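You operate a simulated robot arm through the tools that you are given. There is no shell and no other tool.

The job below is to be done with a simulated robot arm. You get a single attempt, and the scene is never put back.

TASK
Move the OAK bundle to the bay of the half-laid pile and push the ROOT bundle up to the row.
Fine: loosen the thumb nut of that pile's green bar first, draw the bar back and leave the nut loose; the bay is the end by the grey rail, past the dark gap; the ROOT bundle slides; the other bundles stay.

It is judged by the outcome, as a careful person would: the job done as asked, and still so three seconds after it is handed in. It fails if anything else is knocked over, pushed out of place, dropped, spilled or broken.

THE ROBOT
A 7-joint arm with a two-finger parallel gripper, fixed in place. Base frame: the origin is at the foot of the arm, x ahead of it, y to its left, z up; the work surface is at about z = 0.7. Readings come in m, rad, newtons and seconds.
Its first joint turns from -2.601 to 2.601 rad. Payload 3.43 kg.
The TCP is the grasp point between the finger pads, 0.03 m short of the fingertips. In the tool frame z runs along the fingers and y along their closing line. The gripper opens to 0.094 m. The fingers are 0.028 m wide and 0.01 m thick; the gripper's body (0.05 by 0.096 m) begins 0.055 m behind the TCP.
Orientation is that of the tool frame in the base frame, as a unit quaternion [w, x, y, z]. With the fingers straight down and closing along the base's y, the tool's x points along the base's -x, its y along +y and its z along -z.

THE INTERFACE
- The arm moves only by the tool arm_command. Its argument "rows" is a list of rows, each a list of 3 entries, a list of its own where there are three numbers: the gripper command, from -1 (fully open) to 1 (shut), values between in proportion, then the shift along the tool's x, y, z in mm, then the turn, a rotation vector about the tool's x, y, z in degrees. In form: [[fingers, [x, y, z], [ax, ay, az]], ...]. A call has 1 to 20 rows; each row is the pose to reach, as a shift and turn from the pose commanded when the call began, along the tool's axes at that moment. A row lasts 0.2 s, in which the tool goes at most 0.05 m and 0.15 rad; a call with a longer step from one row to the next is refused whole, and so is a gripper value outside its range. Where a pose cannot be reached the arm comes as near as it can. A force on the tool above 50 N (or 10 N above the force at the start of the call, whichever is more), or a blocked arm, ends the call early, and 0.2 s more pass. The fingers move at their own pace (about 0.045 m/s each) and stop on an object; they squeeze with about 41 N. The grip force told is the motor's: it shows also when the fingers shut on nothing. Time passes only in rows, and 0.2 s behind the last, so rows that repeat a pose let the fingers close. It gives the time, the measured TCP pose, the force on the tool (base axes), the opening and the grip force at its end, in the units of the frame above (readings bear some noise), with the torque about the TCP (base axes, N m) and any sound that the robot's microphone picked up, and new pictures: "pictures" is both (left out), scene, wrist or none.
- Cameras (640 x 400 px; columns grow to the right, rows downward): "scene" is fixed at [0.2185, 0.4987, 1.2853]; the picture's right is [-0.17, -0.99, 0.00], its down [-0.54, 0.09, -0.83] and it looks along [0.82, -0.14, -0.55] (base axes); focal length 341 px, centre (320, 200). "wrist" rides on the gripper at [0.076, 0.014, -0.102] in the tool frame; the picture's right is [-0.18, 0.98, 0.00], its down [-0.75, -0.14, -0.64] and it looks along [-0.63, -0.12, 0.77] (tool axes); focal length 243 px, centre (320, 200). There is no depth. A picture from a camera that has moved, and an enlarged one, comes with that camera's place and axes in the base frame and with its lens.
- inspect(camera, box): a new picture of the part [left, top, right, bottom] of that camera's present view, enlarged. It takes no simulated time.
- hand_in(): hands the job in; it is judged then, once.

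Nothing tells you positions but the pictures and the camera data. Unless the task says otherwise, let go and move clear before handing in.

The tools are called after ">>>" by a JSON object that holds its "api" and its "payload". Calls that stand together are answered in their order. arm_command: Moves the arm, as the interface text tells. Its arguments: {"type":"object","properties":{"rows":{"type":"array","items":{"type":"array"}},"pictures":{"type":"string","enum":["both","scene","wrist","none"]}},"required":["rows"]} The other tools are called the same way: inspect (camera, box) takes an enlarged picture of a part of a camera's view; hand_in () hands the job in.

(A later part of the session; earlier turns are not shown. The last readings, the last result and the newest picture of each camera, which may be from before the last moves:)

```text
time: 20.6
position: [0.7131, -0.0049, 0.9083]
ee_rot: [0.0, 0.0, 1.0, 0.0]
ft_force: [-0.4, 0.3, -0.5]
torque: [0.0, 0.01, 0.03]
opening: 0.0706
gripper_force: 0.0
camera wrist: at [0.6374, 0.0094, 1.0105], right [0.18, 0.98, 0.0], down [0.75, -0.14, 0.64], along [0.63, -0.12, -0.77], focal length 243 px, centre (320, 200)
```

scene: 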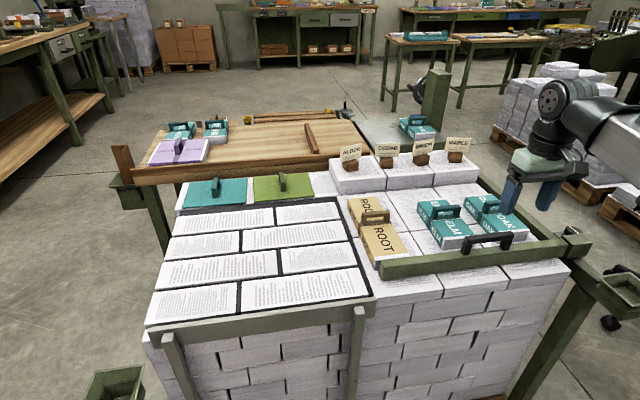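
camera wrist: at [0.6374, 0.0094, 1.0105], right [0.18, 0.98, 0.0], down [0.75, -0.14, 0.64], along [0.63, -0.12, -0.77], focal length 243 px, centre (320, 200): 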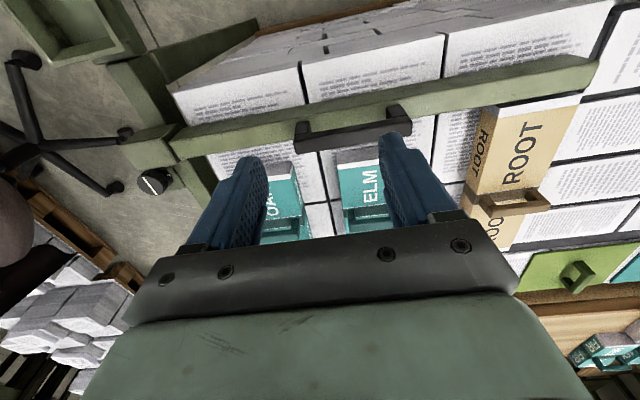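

>>> {"api": "inspect", "payload": {"camera": "wrist", "box": [260, 70, 460, 190]}}

>>> {"api": "inspect", "payload": {"camera": "wrist", "box": [420, 0, 640, 290]}}

>>> {"api": "inspect", "payload": {"camera": "scene", "box": [440, 200, 560, 280]}}

```text
3.20 times, centred on (360, 130) of wrist
camera zoom: at [0.6374, 0.0094, 1.0105], right [0.18, 0.98, 0.0], down [0.75, -0.14, 0.64], along [0.63, -0.12, -0.77], focal length 776 px, centre (192, 424)
```

zoom: 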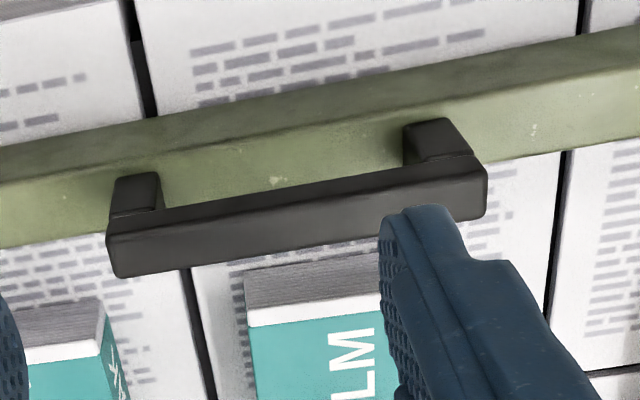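

```text
1.38 times, centred on (530, 145) of wrist
camera zoom: at [0.6374, 0.0094, 1.0105], right [0.18, 0.98, 0.0], down [0.75, -0.14, 0.64], along [0.63, -0.12, -0.77], focal length 335 px, centre (30, 276)
```

zoom: 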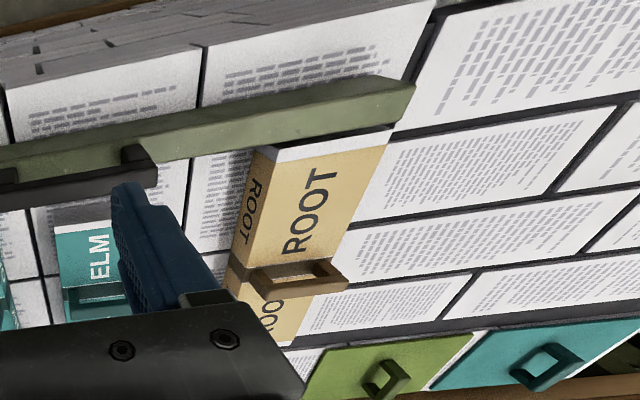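

```text
5.00 times, centred on (500, 240) of scene
camera zoom: at [0.2185, 0.4987, 1.2853], right [-0.17, -0.99, 0.0], down [-0.54, 0.09, -0.83], along [0.82, -0.14, -0.55], focal length 1707 px, centre (-580, 0)
```

zoom: 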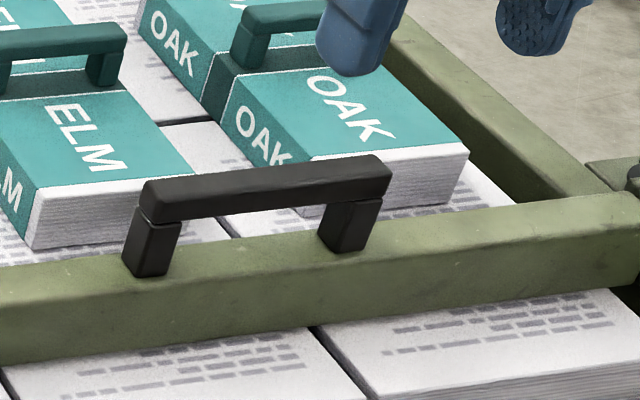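

The handle crossbar runs along y from about -0.036 to 0.079, at x≈0.748 and top z≈0.787, standing on two posts. I'll rotate the gripper 90° so the fingers close along x across its middle.

>>> {"api": "arm_command", "payload": {"rows": [[-0.2, [-10, 5, 0], [0, 0, -8]], [-0.2, [-20, 10, 0], [0, 0, -16]], [-0.2, [-30, 15, 0], [0, 0, -24]], [-0.2, [-35.4, 20, 0], [0, 0, -32]], [-0.2, [-35.4, 26, 0], [0, 0, -40]], [-0.2, [-35.4, 26, 0], [0, 0, -48]], [-0.2, [-35.4, 26, 0], [0, 0, -56]], [-0.2, [-35.4, 26, 0], [0, 0, -64]], [-0.2, [-35.4, 26, 0], [0, 0, -72]], [-0.2, [-35.4, 26, 0], [0, 0, -80]], [-0.2, [-35.4, 26, 0], [0, 0, -88]], [-0.2, [-35.4, 26, 0], [0, 0, -90]], [-0.2, [-35.4, 26, 20], [0, 0, -90]], [-0.2, [-35.4, 26, 40], [0, 0, -90]], [-0.2, [-35.4, 26, 40], [0, 0, -90]]]}}

```text
time: 23.8
position: [0.7479, 0.0188, 0.8665]
ee_rot: [0.0, 0.707, -0.707, 0.001]
ft_force: [0.5, 0.0, -0.2]
torque: [0.0, 0.0, -0.01]
opening: 0.0564
gripper_force: 0.1
camera wrist: at [0.7336, -0.0573, 0.9683], right [-0.98, 0.18, 0.0], down [0.14, 0.75, 0.64], along [0.12, 0.63, -0.77], focal length 243 px, centre (320, 200)
```

scene: 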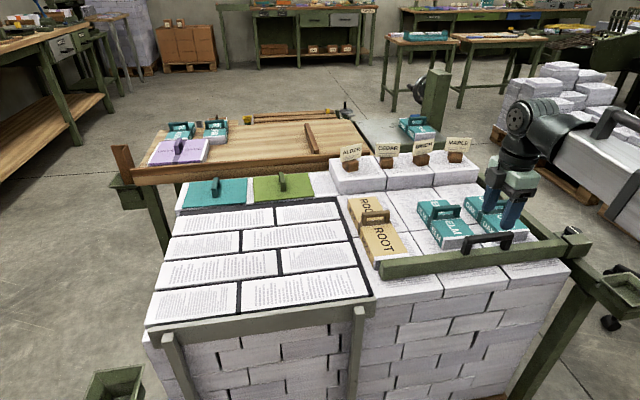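
wrist: 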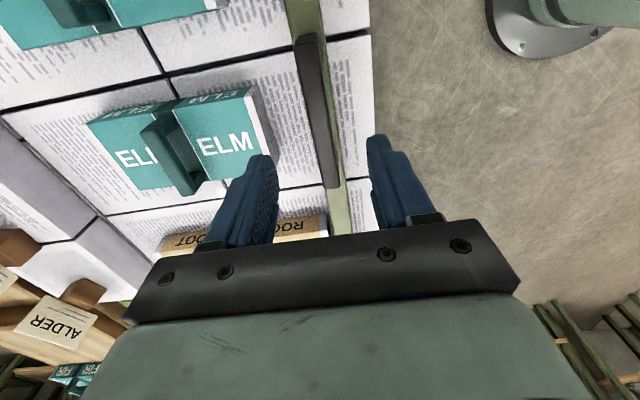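

>>> {"api": "inspect", "payload": {"camera": "wrist", "box": [240, 0, 420, 220]}}

```text
1.82 times, centred on (330, 110) of wrist
camera zoom: at [0.7336, -0.0573, 0.9683], right [-0.98, 0.18, 0.0], down [0.14, 0.75, 0.64], along [0.12, 0.63, -0.77], focal length 441 px, centre (302, 364)
```

zoom: 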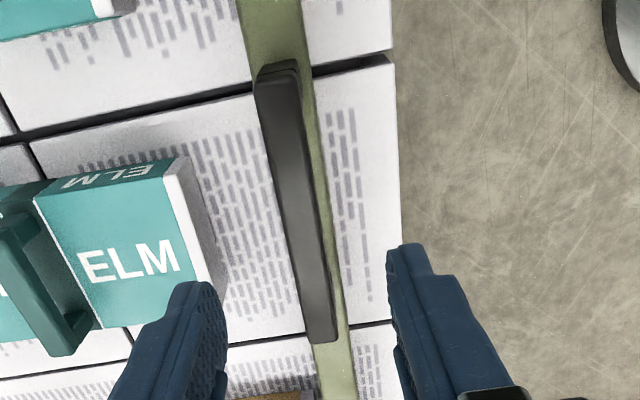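

The fingers are centred over the crossbar, clear of ELM. I'll descend and close on the handle.

>>> {"api": "arm_command", "payload": {"rows": [[-0.2, [0, 1, 25], [0, 0, 0]], [-0.2, [0, 1, 50], [0, 0, 0]], [-0.2, [0, 1, 70], [0, 0, 0]], [-0.2, [0, 1, 82], [0, 0, 0]], [-0.2, [0, 1, 82], [0, 0, 0]], [1, [0, 1, 82], [0, 0, 0]], [1, [0, 1, 82], [0, 0, 0]], [1, [0, 1, 82], [0, 0, 0]], [1, [0, 1, 82], [0, 0, 0]]]}}

```text
time: 25.8
position: [0.7457, 0.0189, 0.7852]
ee_rot: [0.001, -0.707, 0.707, 0.0]
ft_force: [2.2, -0.5, -1.4]
torque: [-0.01, -0.02, 0.02]
opening: 0.0204
gripper_force: 44.6
camera wrist: at [0.7303, -0.0571, 0.8864], right [-0.98, 0.18, 0.0], down [0.14, 0.75, 0.64], along [0.12, 0.63, -0.77], focal length 243 px, centre (320, 200)
```

scene: 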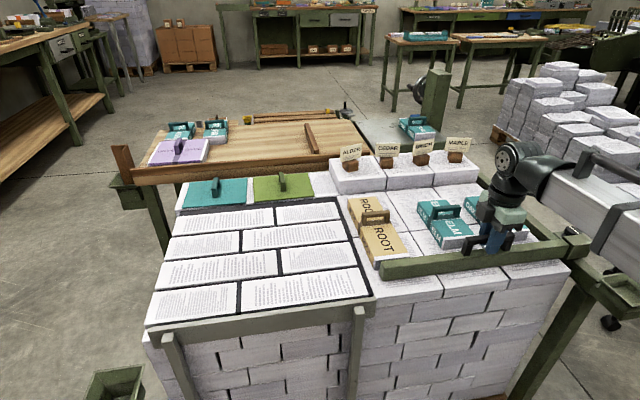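
wrist: 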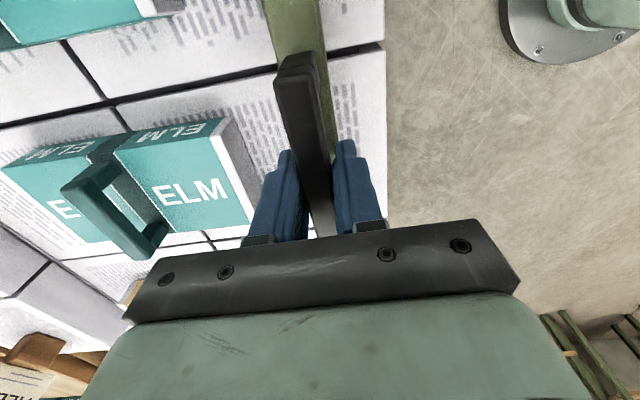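

Handle gripped (20 mm). I'll draw the bar back toward -x slowly and watch the force.

>>> {"api": "arm_command", "payload": {"rows": [[1, [0, 6, 0], [0, 0, 0]], [1, [0, 12, 0], [0, 0, 0]], [1, [0, 18, 0], [0, 0, 0]], [1, [0, 24, 0], [0, 0, 0]], [1, [0, 30, 0], [0, 0, 0]], [1, [0, 30, 0], [0, 0, 0]]]}}

```text
time: 27.2
position: [0.7164, 0.019, 0.7845]
ee_rot: [0.001, 0.707, -0.707, 0.0]
ft_force: [1.0, -15.8, 10.7]
torque: [1.1, -0.07, 0.07]
opening: 0.0204
gripper_force: 44.5
camera wrist: at [0.7021, -0.0569, 0.8865], right [-0.98, 0.18, 0.0], down [0.14, 0.75, 0.64], along [0.12, 0.63, -0.77], focal length 243 px, centre (320, 200)
```

scene: 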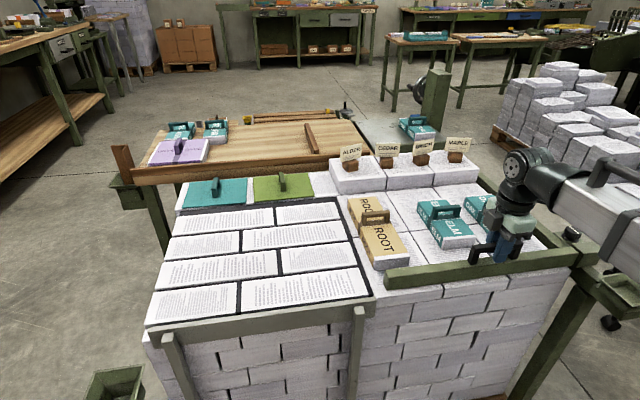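
wrist: 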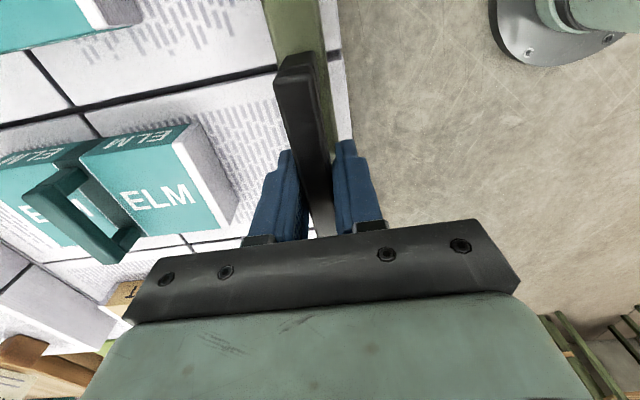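

The bar slides. There's a small sideways load, so I'll allow a slight -y component and continue.

>>> {"api": "arm_command", "payload": {"rows": [[1, [2, 0, 0], [0, 0, 0]], [1, [2, 7, 0], [0, 0, 0]], [1, [2, 14, 0], [0, 0, 0]], [1, [2.5, 21, 0], [0, 0, 0]], [1, [3, 28, 0], [0, 0, 0]], [1, [3, 34, 0], [0, 0, 0]], [1, [3, 34, 0], [0, 0, 0]]]}}

```text
time: 28.2
position: [0.7027, 0.0188, 0.7835]
ee_rot: [-0.007, 0.707, -0.707, 0.003]
ft_force: [1.6, 7.6, -4.6]
torque: [-0.96, 0.45, -0.11]
opening: 0.0207
gripper_force: 44.7
stopped in row 5: the force on the tool passed its limit at 56 N (the readings are from after the stop); the commanded pose is now the measured one
camera wrist: at [0.6868, -0.0581, 0.8852], right [-0.98, 0.18, -0.01], down [0.13, 0.75, 0.65], along [0.13, 0.64, -0.76], focal length 243 px, centre (320, 200)
```

scene: 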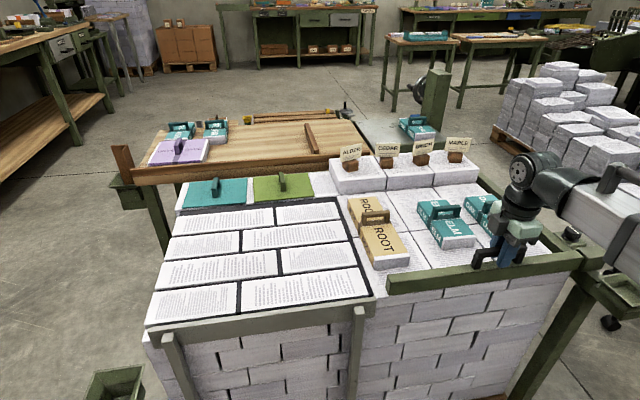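
wrist: 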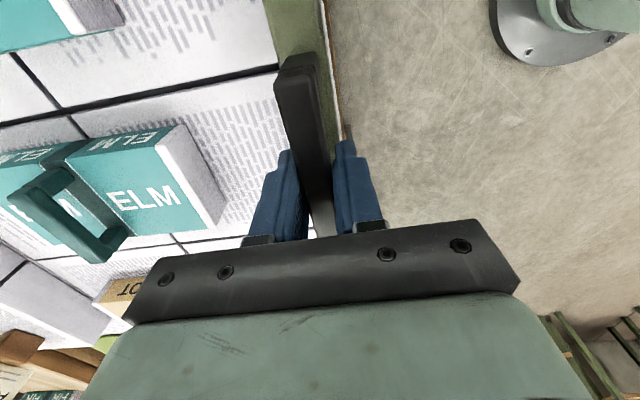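

The bar stopped after about 45 mm, at an end stop flush with the pile's front edge. Before letting go I'll look closely at what this opened up.

>>> {"api": "inspect", "payload": {"camera": "scene", "box": [320, 170, 480, 310]}}

>>> {"api": "inspect", "payload": {"camera": "scene", "box": [480, 200, 640, 310]}}

>>> {"api": "inspect", "payload": {"camera": "scene", "box": [130, 170, 330, 330]}}

```text
2.86 times, centred on (400, 240) of scene
camera zoom: at [0.2185, 0.4987, 1.2853], right [-0.17, -0.99, 0.0], down [-0.54, 0.09, -0.83], along [0.82, -0.14, -0.55], focal length 975 px, centre (91, 86)
```

zoom: 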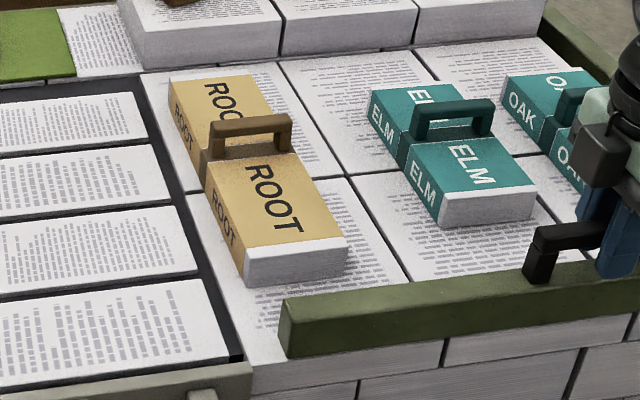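

```text
3.64 times, centred on (560, 255) of scene
camera zoom: at [0.2185, 0.4987, 1.2853], right [-0.17, -0.99, 0.0], down [-0.54, 0.09, -0.83], along [0.82, -0.14, -0.55], focal length 1241 px, centre (-553, 0)
```

zoom: 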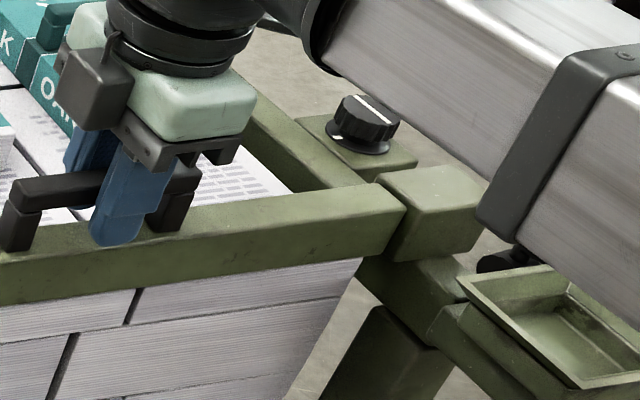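

```text
2.50 times, centred on (230, 250) of scene
camera zoom: at [0.2185, 0.4987, 1.2853], right [-0.17, -0.99, 0.0], down [-0.54, 0.09, -0.83], along [0.82, -0.14, -0.55], focal length 853 px, centre (545, 75)
```

zoom: 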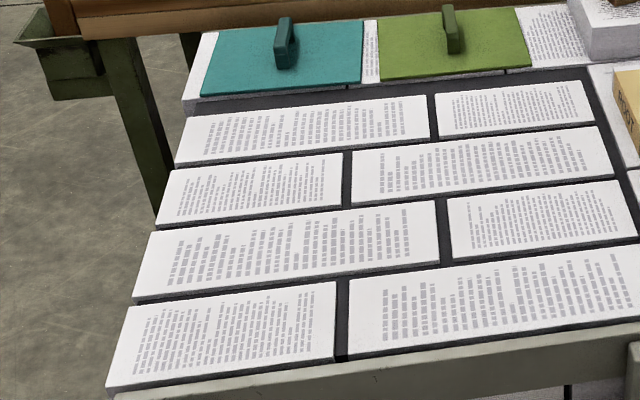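

With the bar out, I read the scene as follows. The right half is laid with bundles and the carded row. The empty left half, past the dark strip and by the grey rail, is the bay. I'll release the handle, rise clear, and check that the bar stays put.

>>> {"api": "arm_command", "payload": {"rows": [[0, [0, 0, 0], [0, 0, 0]], [-0.2, [0, 0, 0], [0, 0, 0]], [-0.2, [0, 0, 0], [0, 0, 0]], [-0.2, [0, 0, -30], [0, 0, 0]], [-0.2, [0, 0, -70], [0, 0, 0]], [-0.2, [0, 0, -110], [0, 0, 0]], [-0.2, [0, 0, -140], [0, 0, 0]], [-0.2, [0, 0, -140], [0, 0, 0]]]}}

```text
time: 30.1
position: [0.6974, 0.0165, 0.9266]
ee_rot: [-0.007, 0.708, -0.707, 0.003]
ft_force: [0.3, -0.4, 0.3]
torque: [0.03, -0.01, -0.01]
opening: 0.0565
gripper_force: 0.1
camera wrist: at [0.6824, -0.0602, 1.0274], right [-0.98, 0.18, -0.01], down [0.13, 0.75, 0.65], along [0.13, 0.64, -0.76], focal length 243 px, centre (320, 200)
```

scene: 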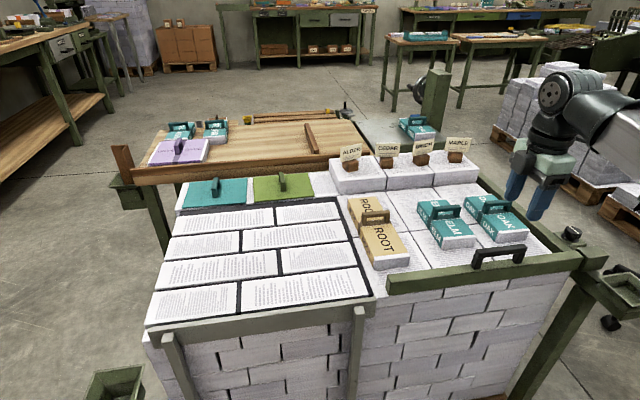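
wrist: 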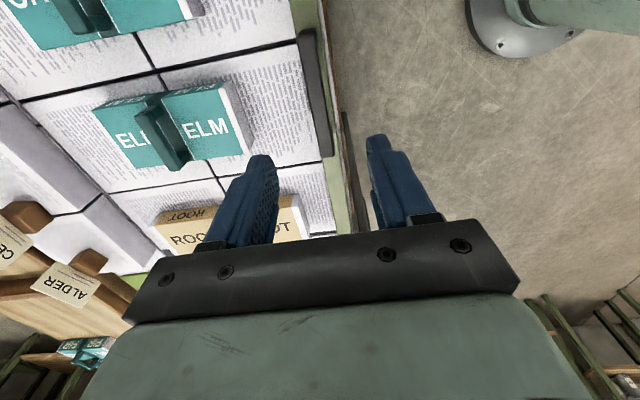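

The bar stays drawn back. I'll go above OAK's handle and look.

>>> {"api": "arm_command", "payload": {"rows": [[-0.2, [20, -35, 0], [-0.4, 0.15, 0]], [-0.2, [40, -70, 0], [-0.8, 0.3, 0]], [-0.2, [60, -105, 0], [-0.8, 0.3, 0]], [-0.2, [80, -140, 0], [-0.8, 0.3, 0]], [-0.2, [100, -175, 0], [-0.8, 0.3, 0]], [-0.2, [108, -188, 20], [-0.8, 0.3, 0]], [-0.2, [108, -188, 40], [-0.8, 0.3, 0]], [-0.2, [108, -188, 40], [-0.8, 0.3, 0]]]}}

```text
time: 31.9
position: [0.8882, -0.0907, 0.8853]
ee_rot: [0.0, 0.707, -0.707, 0.0]
ft_force: [0.1, -0.2, 0.5]
torque: [0.01, 0.0, 0.04]
opening: 0.0566
gripper_force: 0.1
camera wrist: at [0.8746, -0.1667, 0.9873], right [-0.98, 0.18, 0.0], down [0.14, 0.75, 0.64], along [0.12, 0.63, -0.77], focal length 243 px, centre (320, 200)
```

scene: 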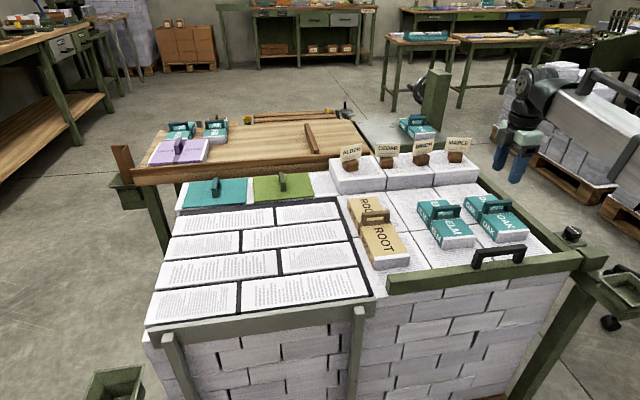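
wrist: 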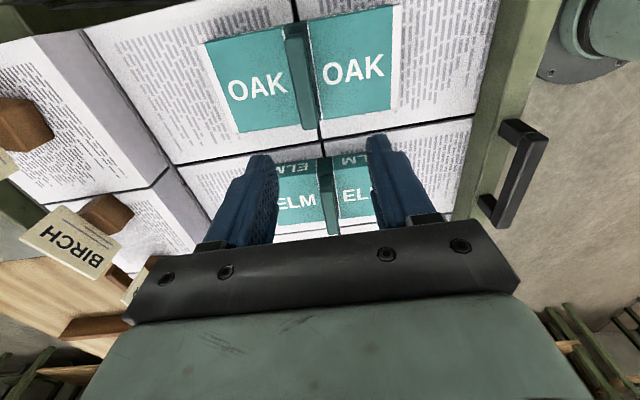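

OAK's handle centre is at about (0.897, -0.115), running along y. From this calibration the bundle tops are at about z 0.733. I'll shift over it and come down part-way.

>>> {"api": "arm_command", "payload": {"rows": [[-0.2, [12, -5, 15], [0, 0, 0]], [-0.2, [24, -9, 30], [0, 0, 0]], [-0.2, [24, -9, 50], [0, 0, 0]], [-0.2, [24, -9, 65], [0, 0, 0]], [-0.2, [24, -9, 65], [0, 0, 0]]]}}

>>> {"api": "inspect", "payload": {"camera": "wrist", "box": [200, 0, 440, 250]}}

```text
time: 33.0
position: [0.8974, -0.1137, 0.821]
ee_rot: [0.0, 0.708, -0.706, 0.0]
ft_force: [-0.3, 0.0, 0.0]
torque: [-0.02, -0.01, 0.0]
opening: 0.0563
gripper_force: 0.2
camera wrist: at [0.8839, -0.1892, 0.9226], right [-0.98, 0.18, 0.0], down [0.14, 0.75, 0.64], along [0.12, 0.63, -0.77], focal length 243 px, centre (320, 200)
```

scene: 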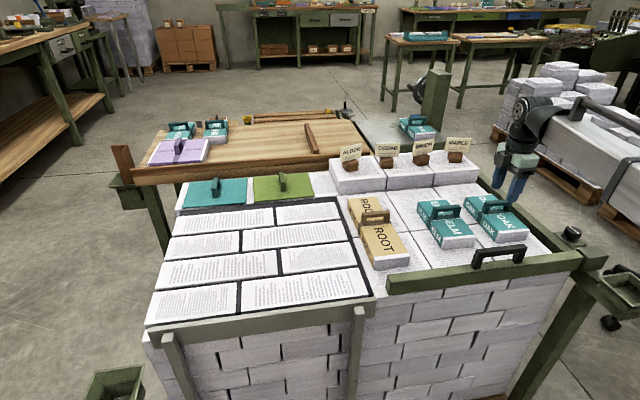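
wrist: 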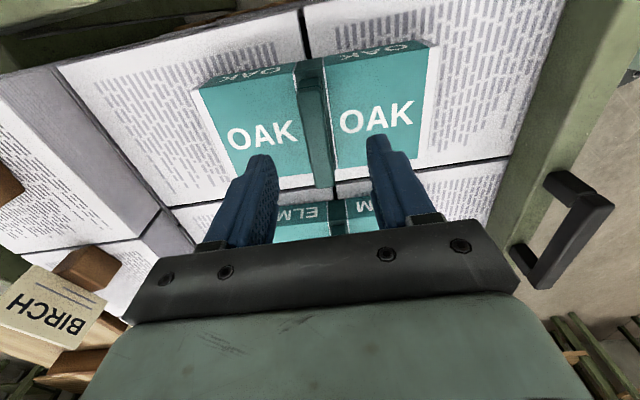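

```text
1.60 times, centred on (320, 125) of wrist
camera zoom: at [0.8839, -0.1892, 0.9226], right [-0.98, 0.18, 0.0], down [0.14, 0.75, 0.64], along [0.12, 0.63, -0.77], focal length 388 px, centre (320, 320)
```

zoom: 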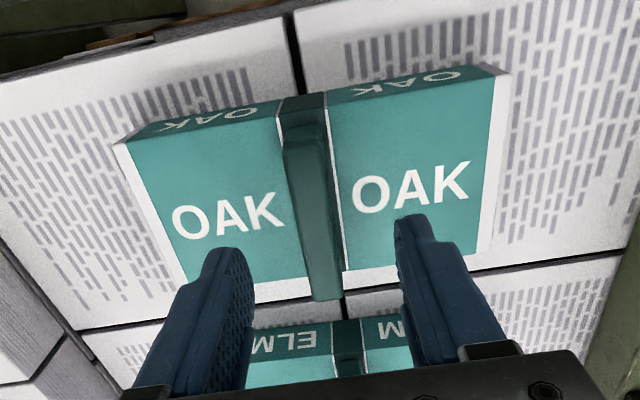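

The crossbar is centred between the fingers. I'll descend to grip it.

>>> {"api": "arm_command", "payload": {"rows": [[-0.2, [0, 0, 15], [0, 0, 0]], [-0.2, [0, 0, 30], [0, 0, 0]], [-0.2, [0, 0, 40], [0, 0, 0]], [-0.2, [0, 0, 48], [0, 0, 0]], [-0.2, [0, 0, 48], [0, 0, 0]]]}}

>>> {"api": "inspect", "payload": {"camera": "wrist", "box": [200, 50, 440, 250]}}

>>> {"api": "inspect", "payload": {"camera": "scene", "box": [450, 150, 550, 260]}}

```text
time: 34.2
position: [0.8972, -0.1137, 0.7733]
ee_rot: [0.0, 0.708, -0.707, -0.001]
ft_force: [0.6, -0.8, 1.0]
torque: [0.03, -0.01, 0.01]
opening: 0.0564
gripper_force: 0.0
camera wrist: at [0.8839, -0.1893, 0.8752], right [-0.98, 0.18, 0.0], down [0.14, 0.75, 0.64], along [0.12, 0.63, -0.77], focal length 243 px, centre (320, 200)
```

scene: 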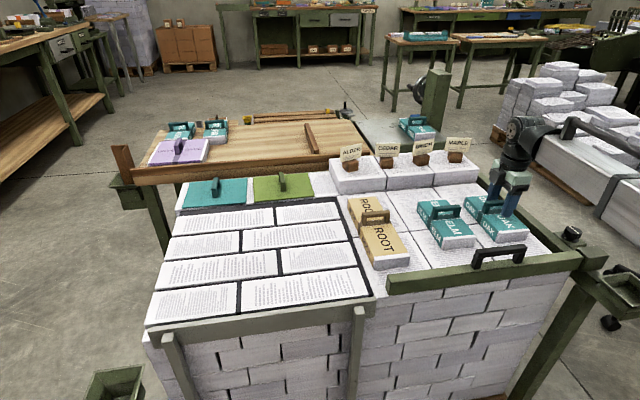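
wrist: 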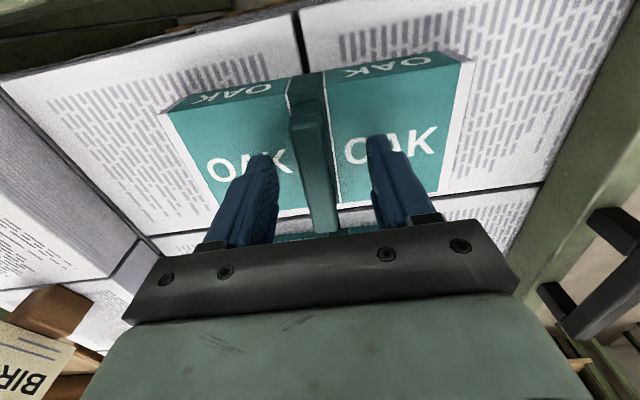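

```text
2.00 times, centred on (320, 150) of wrist
camera zoom: at [0.8839, -0.1893, 0.8752], right [-0.98, 0.18, 0.0], down [0.14, 0.75, 0.64], along [0.12, 0.63, -0.77], focal length 485 px, centre (320, 300)
```

zoom: 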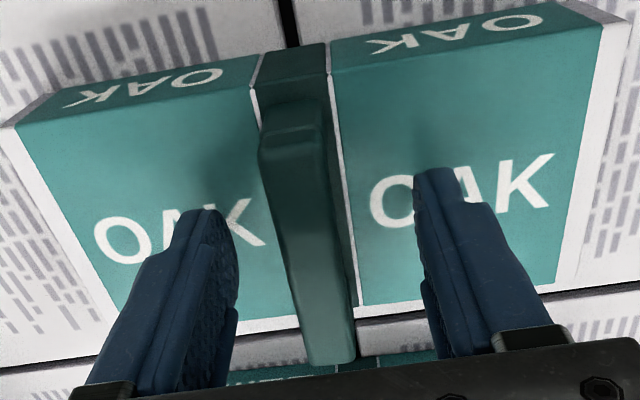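

```text
3.64 times, centred on (500, 205) of scene
camera zoom: at [0.2185, 0.4987, 1.2853], right [-0.17, -0.99, 0.0], down [-0.54, 0.09, -0.83], along [0.82, -0.14, -0.55], focal length 1241 px, centre (-334, 182)
```

zoom: 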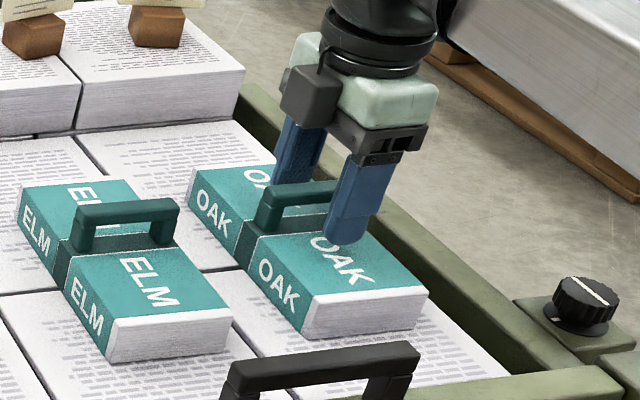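

The fingertips are just above OAK's top on both sides of the handle. I'll close and lift a little.

>>> {"api": "arm_command", "payload": {"rows": [[1, [0, 0, 0], [0, 0, 0]], [1, [0, 0, 0], [0, 0, 0]], [1, [0, 0, 0], [0, 0, 0]], [1, [0, 0, 0], [0, 0, 0]], [1, [0, 0, 0], [0, 0, 0]]]}}

```text
time: 35.5
position: [0.8971, -0.1127, 0.7741]
ee_rot: [-0.002, 0.707, -0.707, 0.002]
ft_force: [2.9, 1.5, 16.0]
torque: [0.0, -0.02, -0.8]
opening: 0.0162
gripper_force: 41.1
camera wrist: at [0.8836, -0.1892, 0.8761], right [-0.98, 0.18, 0.0], down [0.14, 0.75, 0.64], along [0.12, 0.63, -0.77], focal length 243 px, centre (320, 200)
```

scene: 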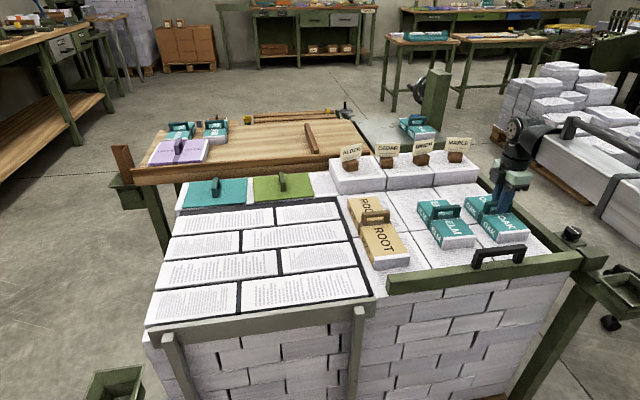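
wrist: 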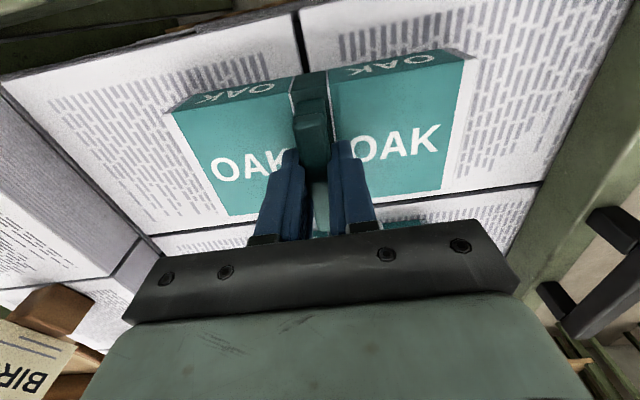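

The handle is held (16 mm). I'll lift slowly and read the weight.

>>> {"api": "arm_command", "payload": {"rows": [[1, [0, 0, -5], [0, 0, 0]], [1, [0, 0, -12], [0, 0, 0]], [1, [0, 0, -20], [0, 0, 0]], [1, [0, 0, -30], [0, 0, 0]], [1, [0, 0, -30], [0, 0, 0]]]}}

```text
time: 36.6
position: [0.8961, -0.1154, 0.8028]
ee_rot: [0.0, 0.708, -0.706, 0.0]
ft_force: [-0.4, -0.5, -0.4]
torque: [0.01, -0.02, 0.0]
opening: 0.0
gripper_force: 32.9
camera wrist: at [0.8834, -0.1911, 0.9046], right [-0.98, 0.18, 0.0], down [0.14, 0.75, 0.64], along [0.12, 0.63, -0.77], focal length 243 px, centre (320, 200)
```

scene: 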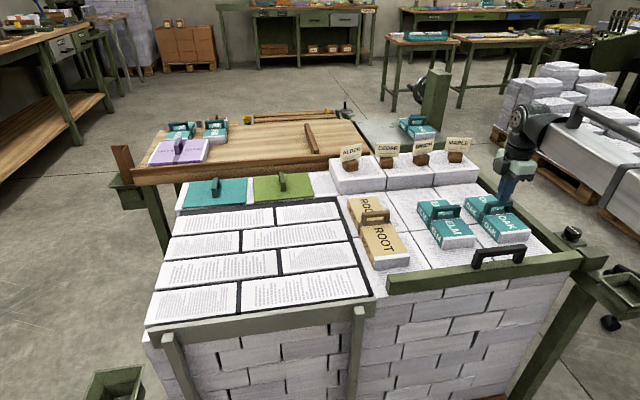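
wrist: 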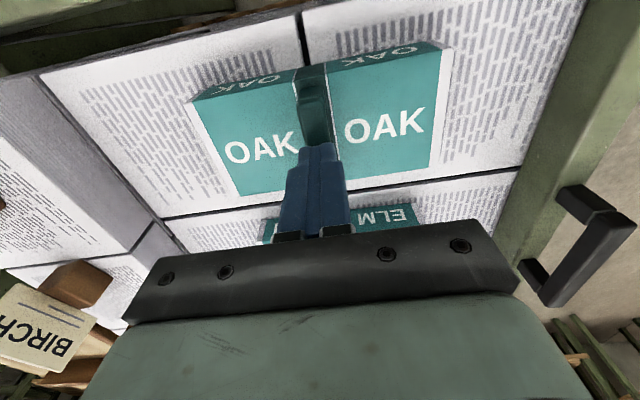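

The fingers slipped off the handle during the lift. I'll check that OAK hasn't been disturbed and look more carefully at the handle.

>>> {"api": "inspect", "payload": {"camera": "scene", "box": [450, 150, 550, 260]}}

>>> {"api": "inspect", "payload": {"camera": "wrist", "box": [180, 0, 460, 250]}}

```text
3.64 times, centred on (500, 205) of scene
camera zoom: at [0.2185, 0.4987, 1.2853], right [-0.17, -0.99, 0.0], down [-0.54, 0.09, -0.83], along [0.82, -0.14, -0.55], focal length 1241 px, centre (-334, 182)
```

zoom: 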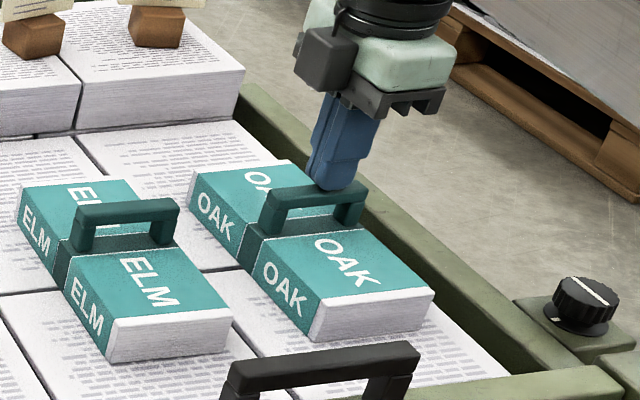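

```text
1.60 times, centred on (320, 125) of wrist
camera zoom: at [0.8834, -0.1911, 0.9046], right [-0.98, 0.18, 0.0], down [0.14, 0.75, 0.64], along [0.12, 0.63, -0.77], focal length 388 px, centre (320, 320)
```

zoom: 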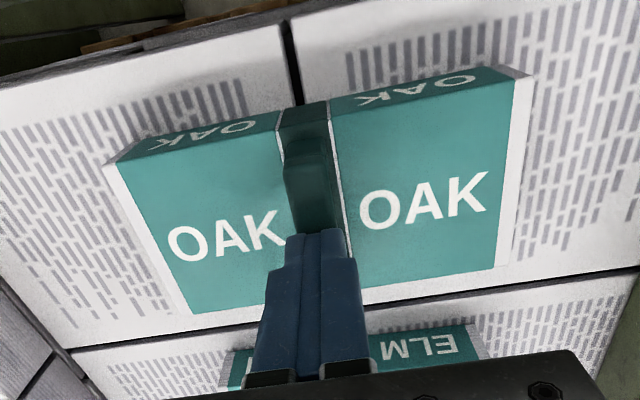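

OAK is essentially where it was (about 2 mm off). The handle top is at about z 0.770. I'll open, go a bit lower for a fuller grip, and lift in tiny steps while watching the force.

>>> {"api": "arm_command", "payload": {"rows": [[1, [0, 0, -10], [0, 0, 0]], [-0.1, [0, 0, -10], [0, 0, 0]], [-0.1, [0, 0, -10], [0, 0, 0]], [-0.1, [0, 0, -10], [0, 0, 0]], [-0.1, [0, 0, 0], [0, 0, 0]], [-0.1, [0, 0, 15], [0, 0, 0]], [-0.1, [0, 0, 27], [0, 0, 0]], [-0.1, [0, 0, 34], [0, 0, 0]], [-0.1, [0, 0, 34], [0, 0, 0]]], "pictures": "wrist"}}

>>> {"api": "inspect", "payload": {"camera": "wrist", "box": [200, 50, 440, 250]}}

```text
time: 38.6
position: [0.8981, -0.1143, 0.7693]
ee_rot: [0.0, 0.707, -0.707, 0.001]
ft_force: [-0.3, 0.3, -0.1]
torque: [-0.01, -0.01, 0.0]
opening: 0.0518
gripper_force: 0.0
camera wrist: at [0.8841, -0.1906, 0.8712], right [-0.98, 0.18, 0.0], down [0.14, 0.75, 0.64], along [0.12, 0.63, -0.77], focal length 243 px, centre (320, 200)
```

wrist: 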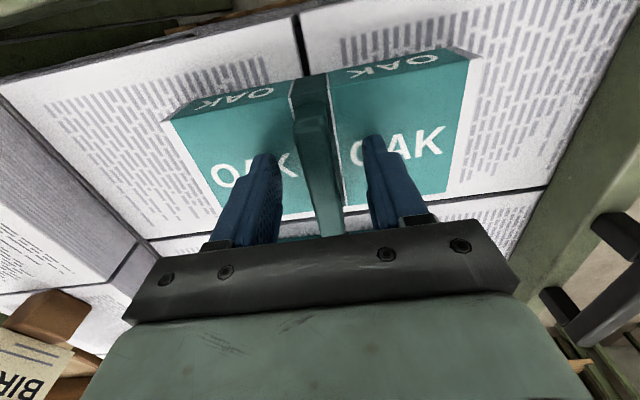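

```text
2.00 times, centred on (320, 150) of wrist
camera zoom: at [0.8841, -0.1906, 0.8712], right [-0.98, 0.18, 0.0], down [0.14, 0.75, 0.64], along [0.12, 0.63, -0.77], focal length 485 px, centre (320, 300)
```

zoom: 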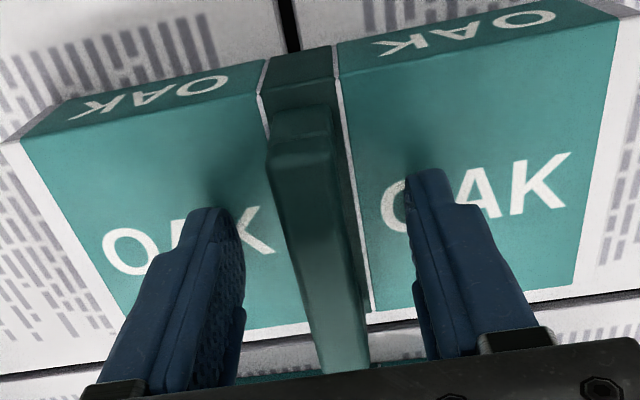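

>>> {"api": "arm_command", "payload": {"rows": [[-0.1, [0, 0, 3], [0, 0, 0]], [1, [0, 0, 3], [0, 0, 0]], [1, [0, 0, 3], [0, 0, 0]], [1, [0, 0, 3], [0, 0, 0]], [1, [0, 0, 3], [0, 0, 0]]], "pictures": "wrist"}}

```text
time: 39.9
position: [0.8977, -0.1136, 0.7653]
ee_rot: [0.0, 0.708, -0.706, 0.001]
ft_force: [-0.8, 0.0, -0.5]
torque: [-0.03, 0.01, -0.02]
opening: 0.0202
gripper_force: 40.8
camera wrist: at [0.8839, -0.1902, 0.8679], right [-0.98, 0.18, 0.0], down [0.14, 0.75, 0.64], along [0.12, 0.63, -0.77], focal length 243 px, centre (320, 200)
```

wrist: 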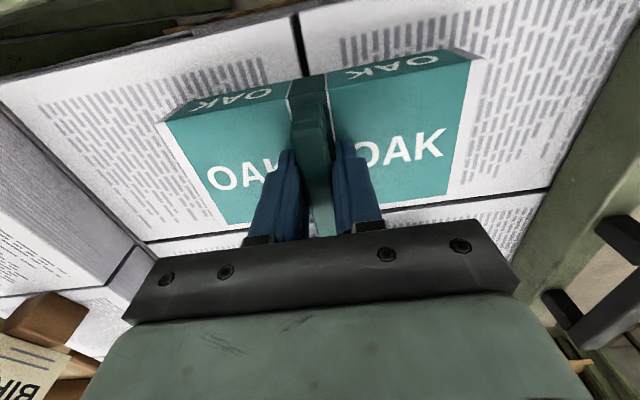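

This is a fuller grip (20.2 mm, no stray forces). I'll try a 5 mm lift and read the load.

>>> {"api": "arm_command", "payload": {"rows": [[1, [0, 0, -1], [0, 0, 0]], [1, [0, 0, -2], [0, 0, 0]], [1, [0, 0, -4], [0, 0, 0]], [1, [0, 0, -5], [0, 0, 0]], [1, [0, 0, -5], [0, 0, 0]]], "pictures": "wrist"}}

```text
time: 41.0
position: [0.8977, -0.1138, 0.7718]
ee_rot: [0.001, 0.708, -0.706, 0.0]
ft_force: [-0.8, 0.0, -3.7]
torque: [-0.01, 0.02, 0.02]
opening: 0.0203
gripper_force: 40.8
camera wrist: at [0.884, -0.1898, 0.8738], right [-0.98, 0.18, 0.0], down [0.14, 0.75, 0.64], along [0.12, 0.63, -0.77], focal length 243 px, centre (320, 200)
```

wrist: 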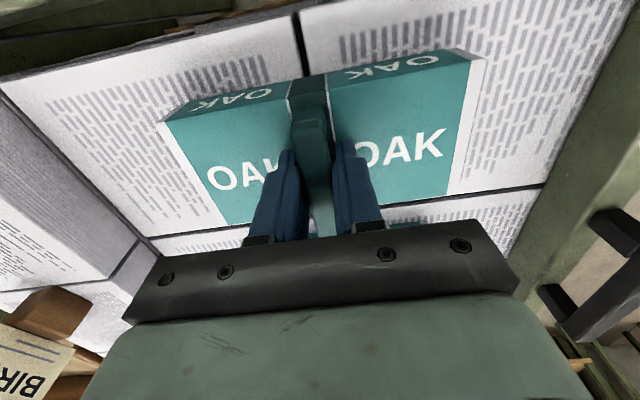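

OAK is lifted (about 0.38 kg). I'll raise it well above the other handles.

>>> {"api": "arm_command", "payload": {"rows": [[1, [0, 0, -15], [0, 0, 0]], [1, [0, 0, -35], [0, 0, 0]], [1, [0, 0, -60], [0, 0, 0]], [1, [0, 0, -90], [0, 0, 0]], [1, [0, 0, -120], [0, 0, 0]], [1, [0, 0, -140], [0, 0, 0]], [1, [0, 0, -140], [0, 0, 0]]]}}

```text
time: 42.6
position: [0.8968, -0.1144, 0.9092]
ee_rot: [0.0, 0.708, -0.706, 0.0]
ft_force: [-0.2, 0.0, -2.5]
torque: [-0.01, 0.01, -0.02]
opening: 0.02
gripper_force: 40.6
camera wrist: at [0.8827, -0.1892, 1.0125], right [-0.98, 0.18, 0.0], down [0.14, 0.75, 0.64], along [0.12, 0.63, -0.77], focal length 243 px, centre (320, 200)
```

scene: 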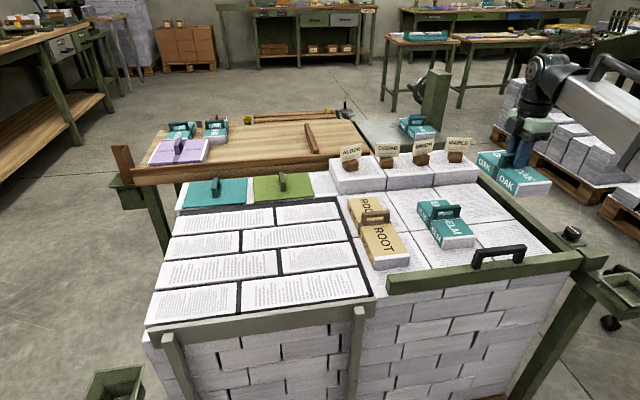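
wrist: 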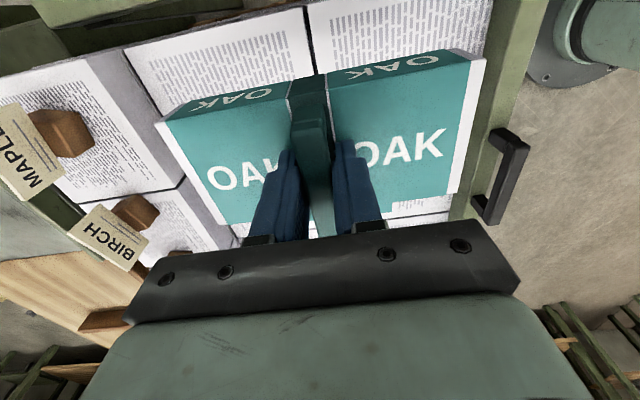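

OAK is securely held. I'll carry it at this height over to the left half, past the dark strip.

>>> {"api": "arm_command", "payload": {"rows": [[1, [-20, 4, 0], [0, 0, 0]], [1, [-50, 9, 0], [0, 0, 0]], [1, [-90, 17, 0], [0, 0, 0]], [1, [-130, 25, 0], [0, 0, 0]], [1, [-170, 32, 0], [0, 0, 0]], [1, [-210, 40, 0], [0, 0, 0]], [1, [-250, 47, 0], [0, 0, 0]], [1, [-290, 55, 0], [0, 0, 0]], [1, [-330, 63, 0], [0, 0, 0]], [1, [-370, 70, 0], [0, 0, 0]], [1, [-410, 78, 0], [0, 0, 0]], [1, [-450, 85, 0], [0, 0, 0]], [1, [-490, 93, 0], [0, 0, 0]], [1, [-525, 99, 0], [0, 0, 0]], [1, [-550, 104, 0], [0, 0, 0]], [1, [-564, 107, 0], [0, 0, 0]], [1, [-564, 107, 0], [0, 0, 0]]]}}

```text
time: 46.2
position: [0.7909, 0.4486, 0.9099]
ee_rot: [-0.001, 0.708, -0.706, 0.0]
ft_force: [-0.1, -0.2, -2.6]
torque: [-0.01, 0.01, 0.03]
opening: 0.02
gripper_force: 40.6
camera wrist: at [0.7766, 0.3734, 1.0113], right [-0.98, 0.18, 0.0], down [0.14, 0.75, 0.64], along [0.12, 0.63, -0.77], focal length 243 px, centre (320, 200)
```

scene: 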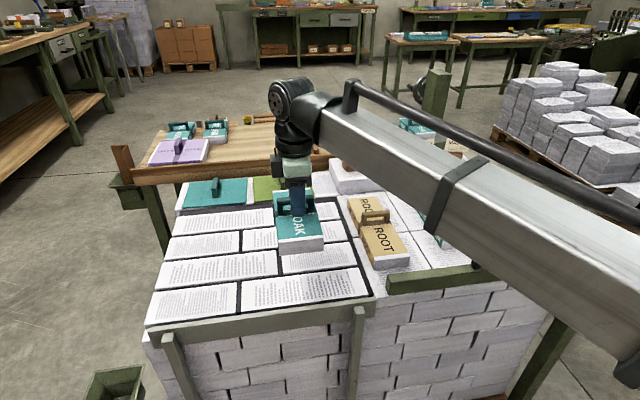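
wrist: 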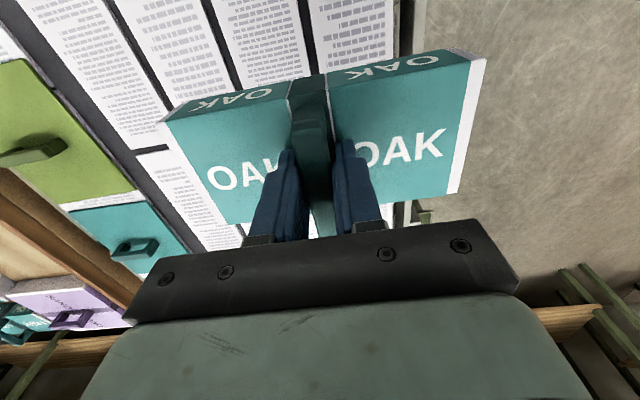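

>>> {"api": "inspect", "payload": {"camera": "wrist", "box": [0, 0, 480, 260]}}

>>> {"api": "inspect", "payload": {"camera": "scene", "box": [140, 160, 440, 340]}}

```text
1.33 times, centred on (240, 130) of wrist
camera zoom: at [0.7766, 0.3734, 1.0113], right [-0.98, 0.18, 0.0], down [0.14, 0.75, 0.64], along [0.12, 0.63, -0.77], focal length 324 px, centre (427, 293)
```

zoom: 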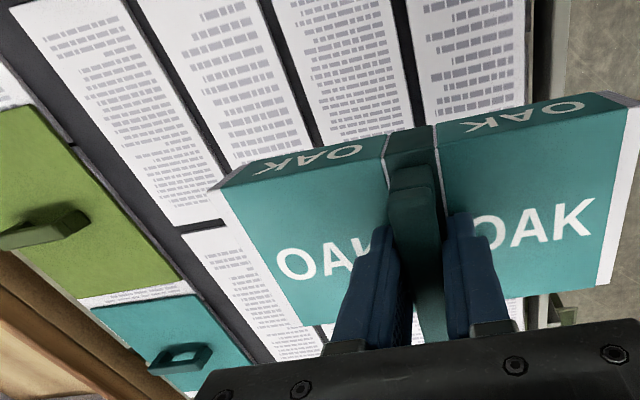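

```text
2.13 times, centred on (290, 250) of scene
camera zoom: at [0.2185, 0.4987, 1.2853], right [-0.17, -0.99, 0.0], down [-0.54, 0.09, -0.83], along [0.82, -0.14, -0.55], focal length 728 px, centre (384, 93)
```

zoom: 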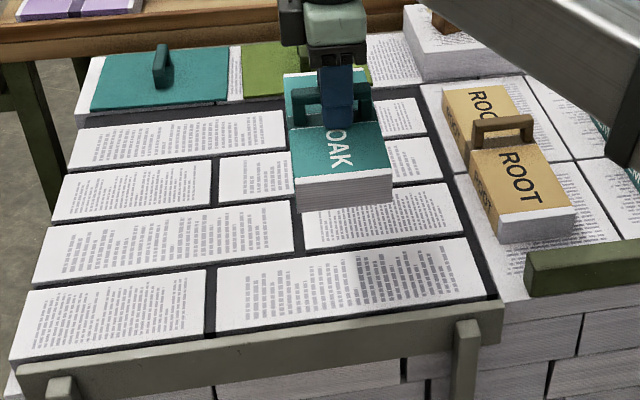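

I'll lower OAK onto the slabs next to the grey rail at about (0.795, 0.45). The first stage goes quickly to just above the surface.

>>> {"api": "arm_command", "payload": {"rows": [[1, [0, -4, 30], [0, 0, 0]], [1, [0, -4, 65], [0, 0, 0]], [1, [0, -4, 95], [0, 0, 0]], [1, [0, -4, 115], [0, 0, 0]], [1, [0, -4, 128], [0, 0, 0]], [1, [0, -4, 133], [0, 0, 0]], [1, [0, -4, 133], [0, 0, 0]]]}}

>>> {"api": "inspect", "payload": {"camera": "scene", "box": [200, 190, 400, 320]}}

```text
time: 47.9
position: [0.7933, 0.449, 0.7786]
ee_rot: [0.0, -0.707, 0.707, 0.0]
ft_force: [0.0, 0.5, -2.6]
torque: [-0.04, 0.01, 0.04]
opening: 0.0202
gripper_force: 41.2
camera wrist: at [0.7786, 0.3734, 0.8802], right [-0.98, 0.18, 0.0], down [0.14, 0.75, 0.64], along [0.12, 0.63, -0.77], focal length 243 px, centre (320, 200)
```

scene: 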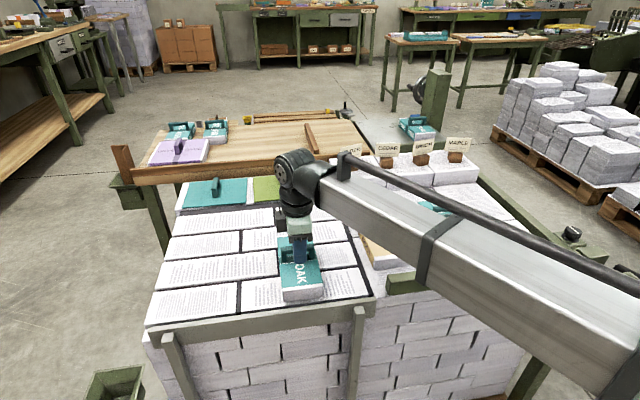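
wrist: 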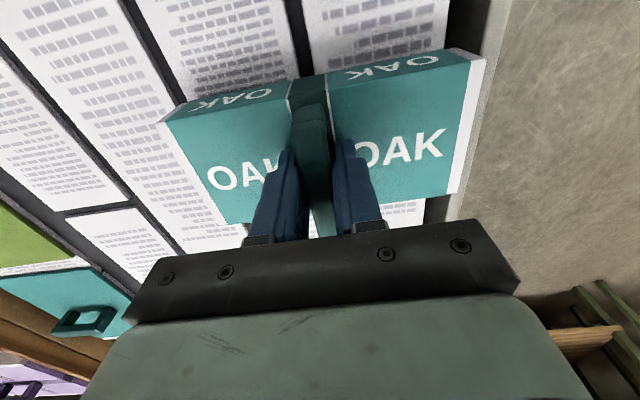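

```text
3.08 times, centred on (300, 255) of scene
camera zoom: at [0.2185, 0.4987, 1.2853], right [-0.17, -0.99, 0.0], down [-0.54, 0.09, -0.83], along [0.82, -0.14, -0.55], focal length 1050 px, centre (382, 31)
```

zoom: 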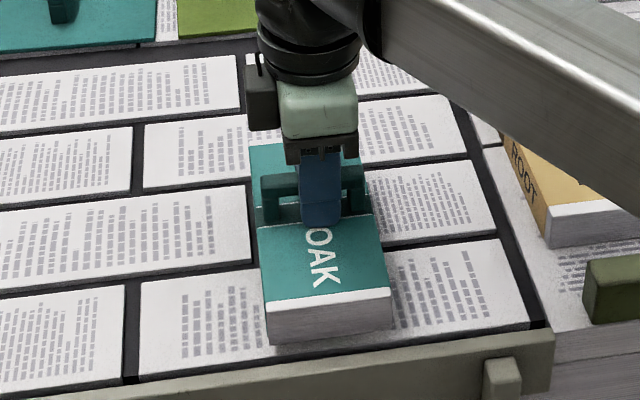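

OAK's front edge is right above the slab's front edge, so I'll shift it 15 mm further in (+x) and then lower in small steps.

>>> {"api": "arm_command", "payload": {"rows": [[1, [0, -8, 0], [0, 0, 0]], [1, [0, -15, 0], [0, 0, 0]], [1, [0, -15, 4], [0, 0, 0]], [1, [0, -15, 8], [0, 0, 0]], [1, [0, -15, 8], [0, 0, 0]]], "pictures": "wrist"}}

```text
time: 49.0
position: [0.809, 0.4494, 0.7709]
ee_rot: [0.0, 0.708, -0.706, 0.001]
ft_force: [-0.1, 0.6, -3.1]
torque: [-0.02, 0.0, -0.02]
opening: 0.02
gripper_force: 41.0
camera wrist: at [0.7946, 0.3741, 0.8725], right [-0.98, 0.18, 0.0], down [0.14, 0.75, 0.64], along [0.12, 0.63, -0.77], focal length 243 px, centre (320, 200)
```

wrist: 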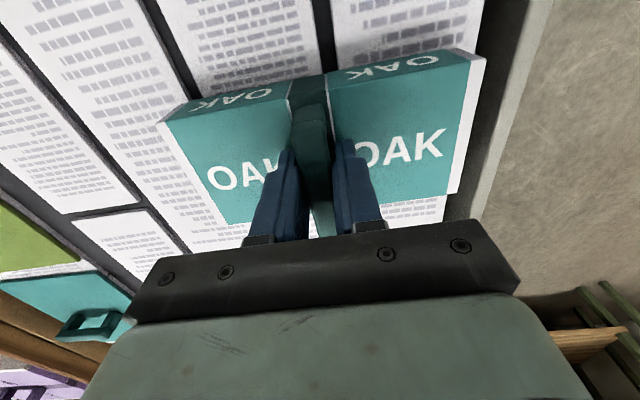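

>>> {"api": "arm_command", "payload": {"rows": [[1, [0, 0, 2], [0, 0, 0]], [1, [0, 0, 4], [0, 0, 0]], [1, [0, 0, 6], [0, 0, 0]], [1, [0, 0, 6], [0, 0, 0]]], "pictures": "none"}}

```text
time: 50.0
position: [0.8088, 0.4506, 0.7656]
ee_rot: [-0.001, 0.708, -0.706, 0.002]
ft_force: [0.3, -4.5, 27.3]
torque: [-0.24, 0.02, 0.06]
opening: 0.0202
gripper_force: 41.5
```

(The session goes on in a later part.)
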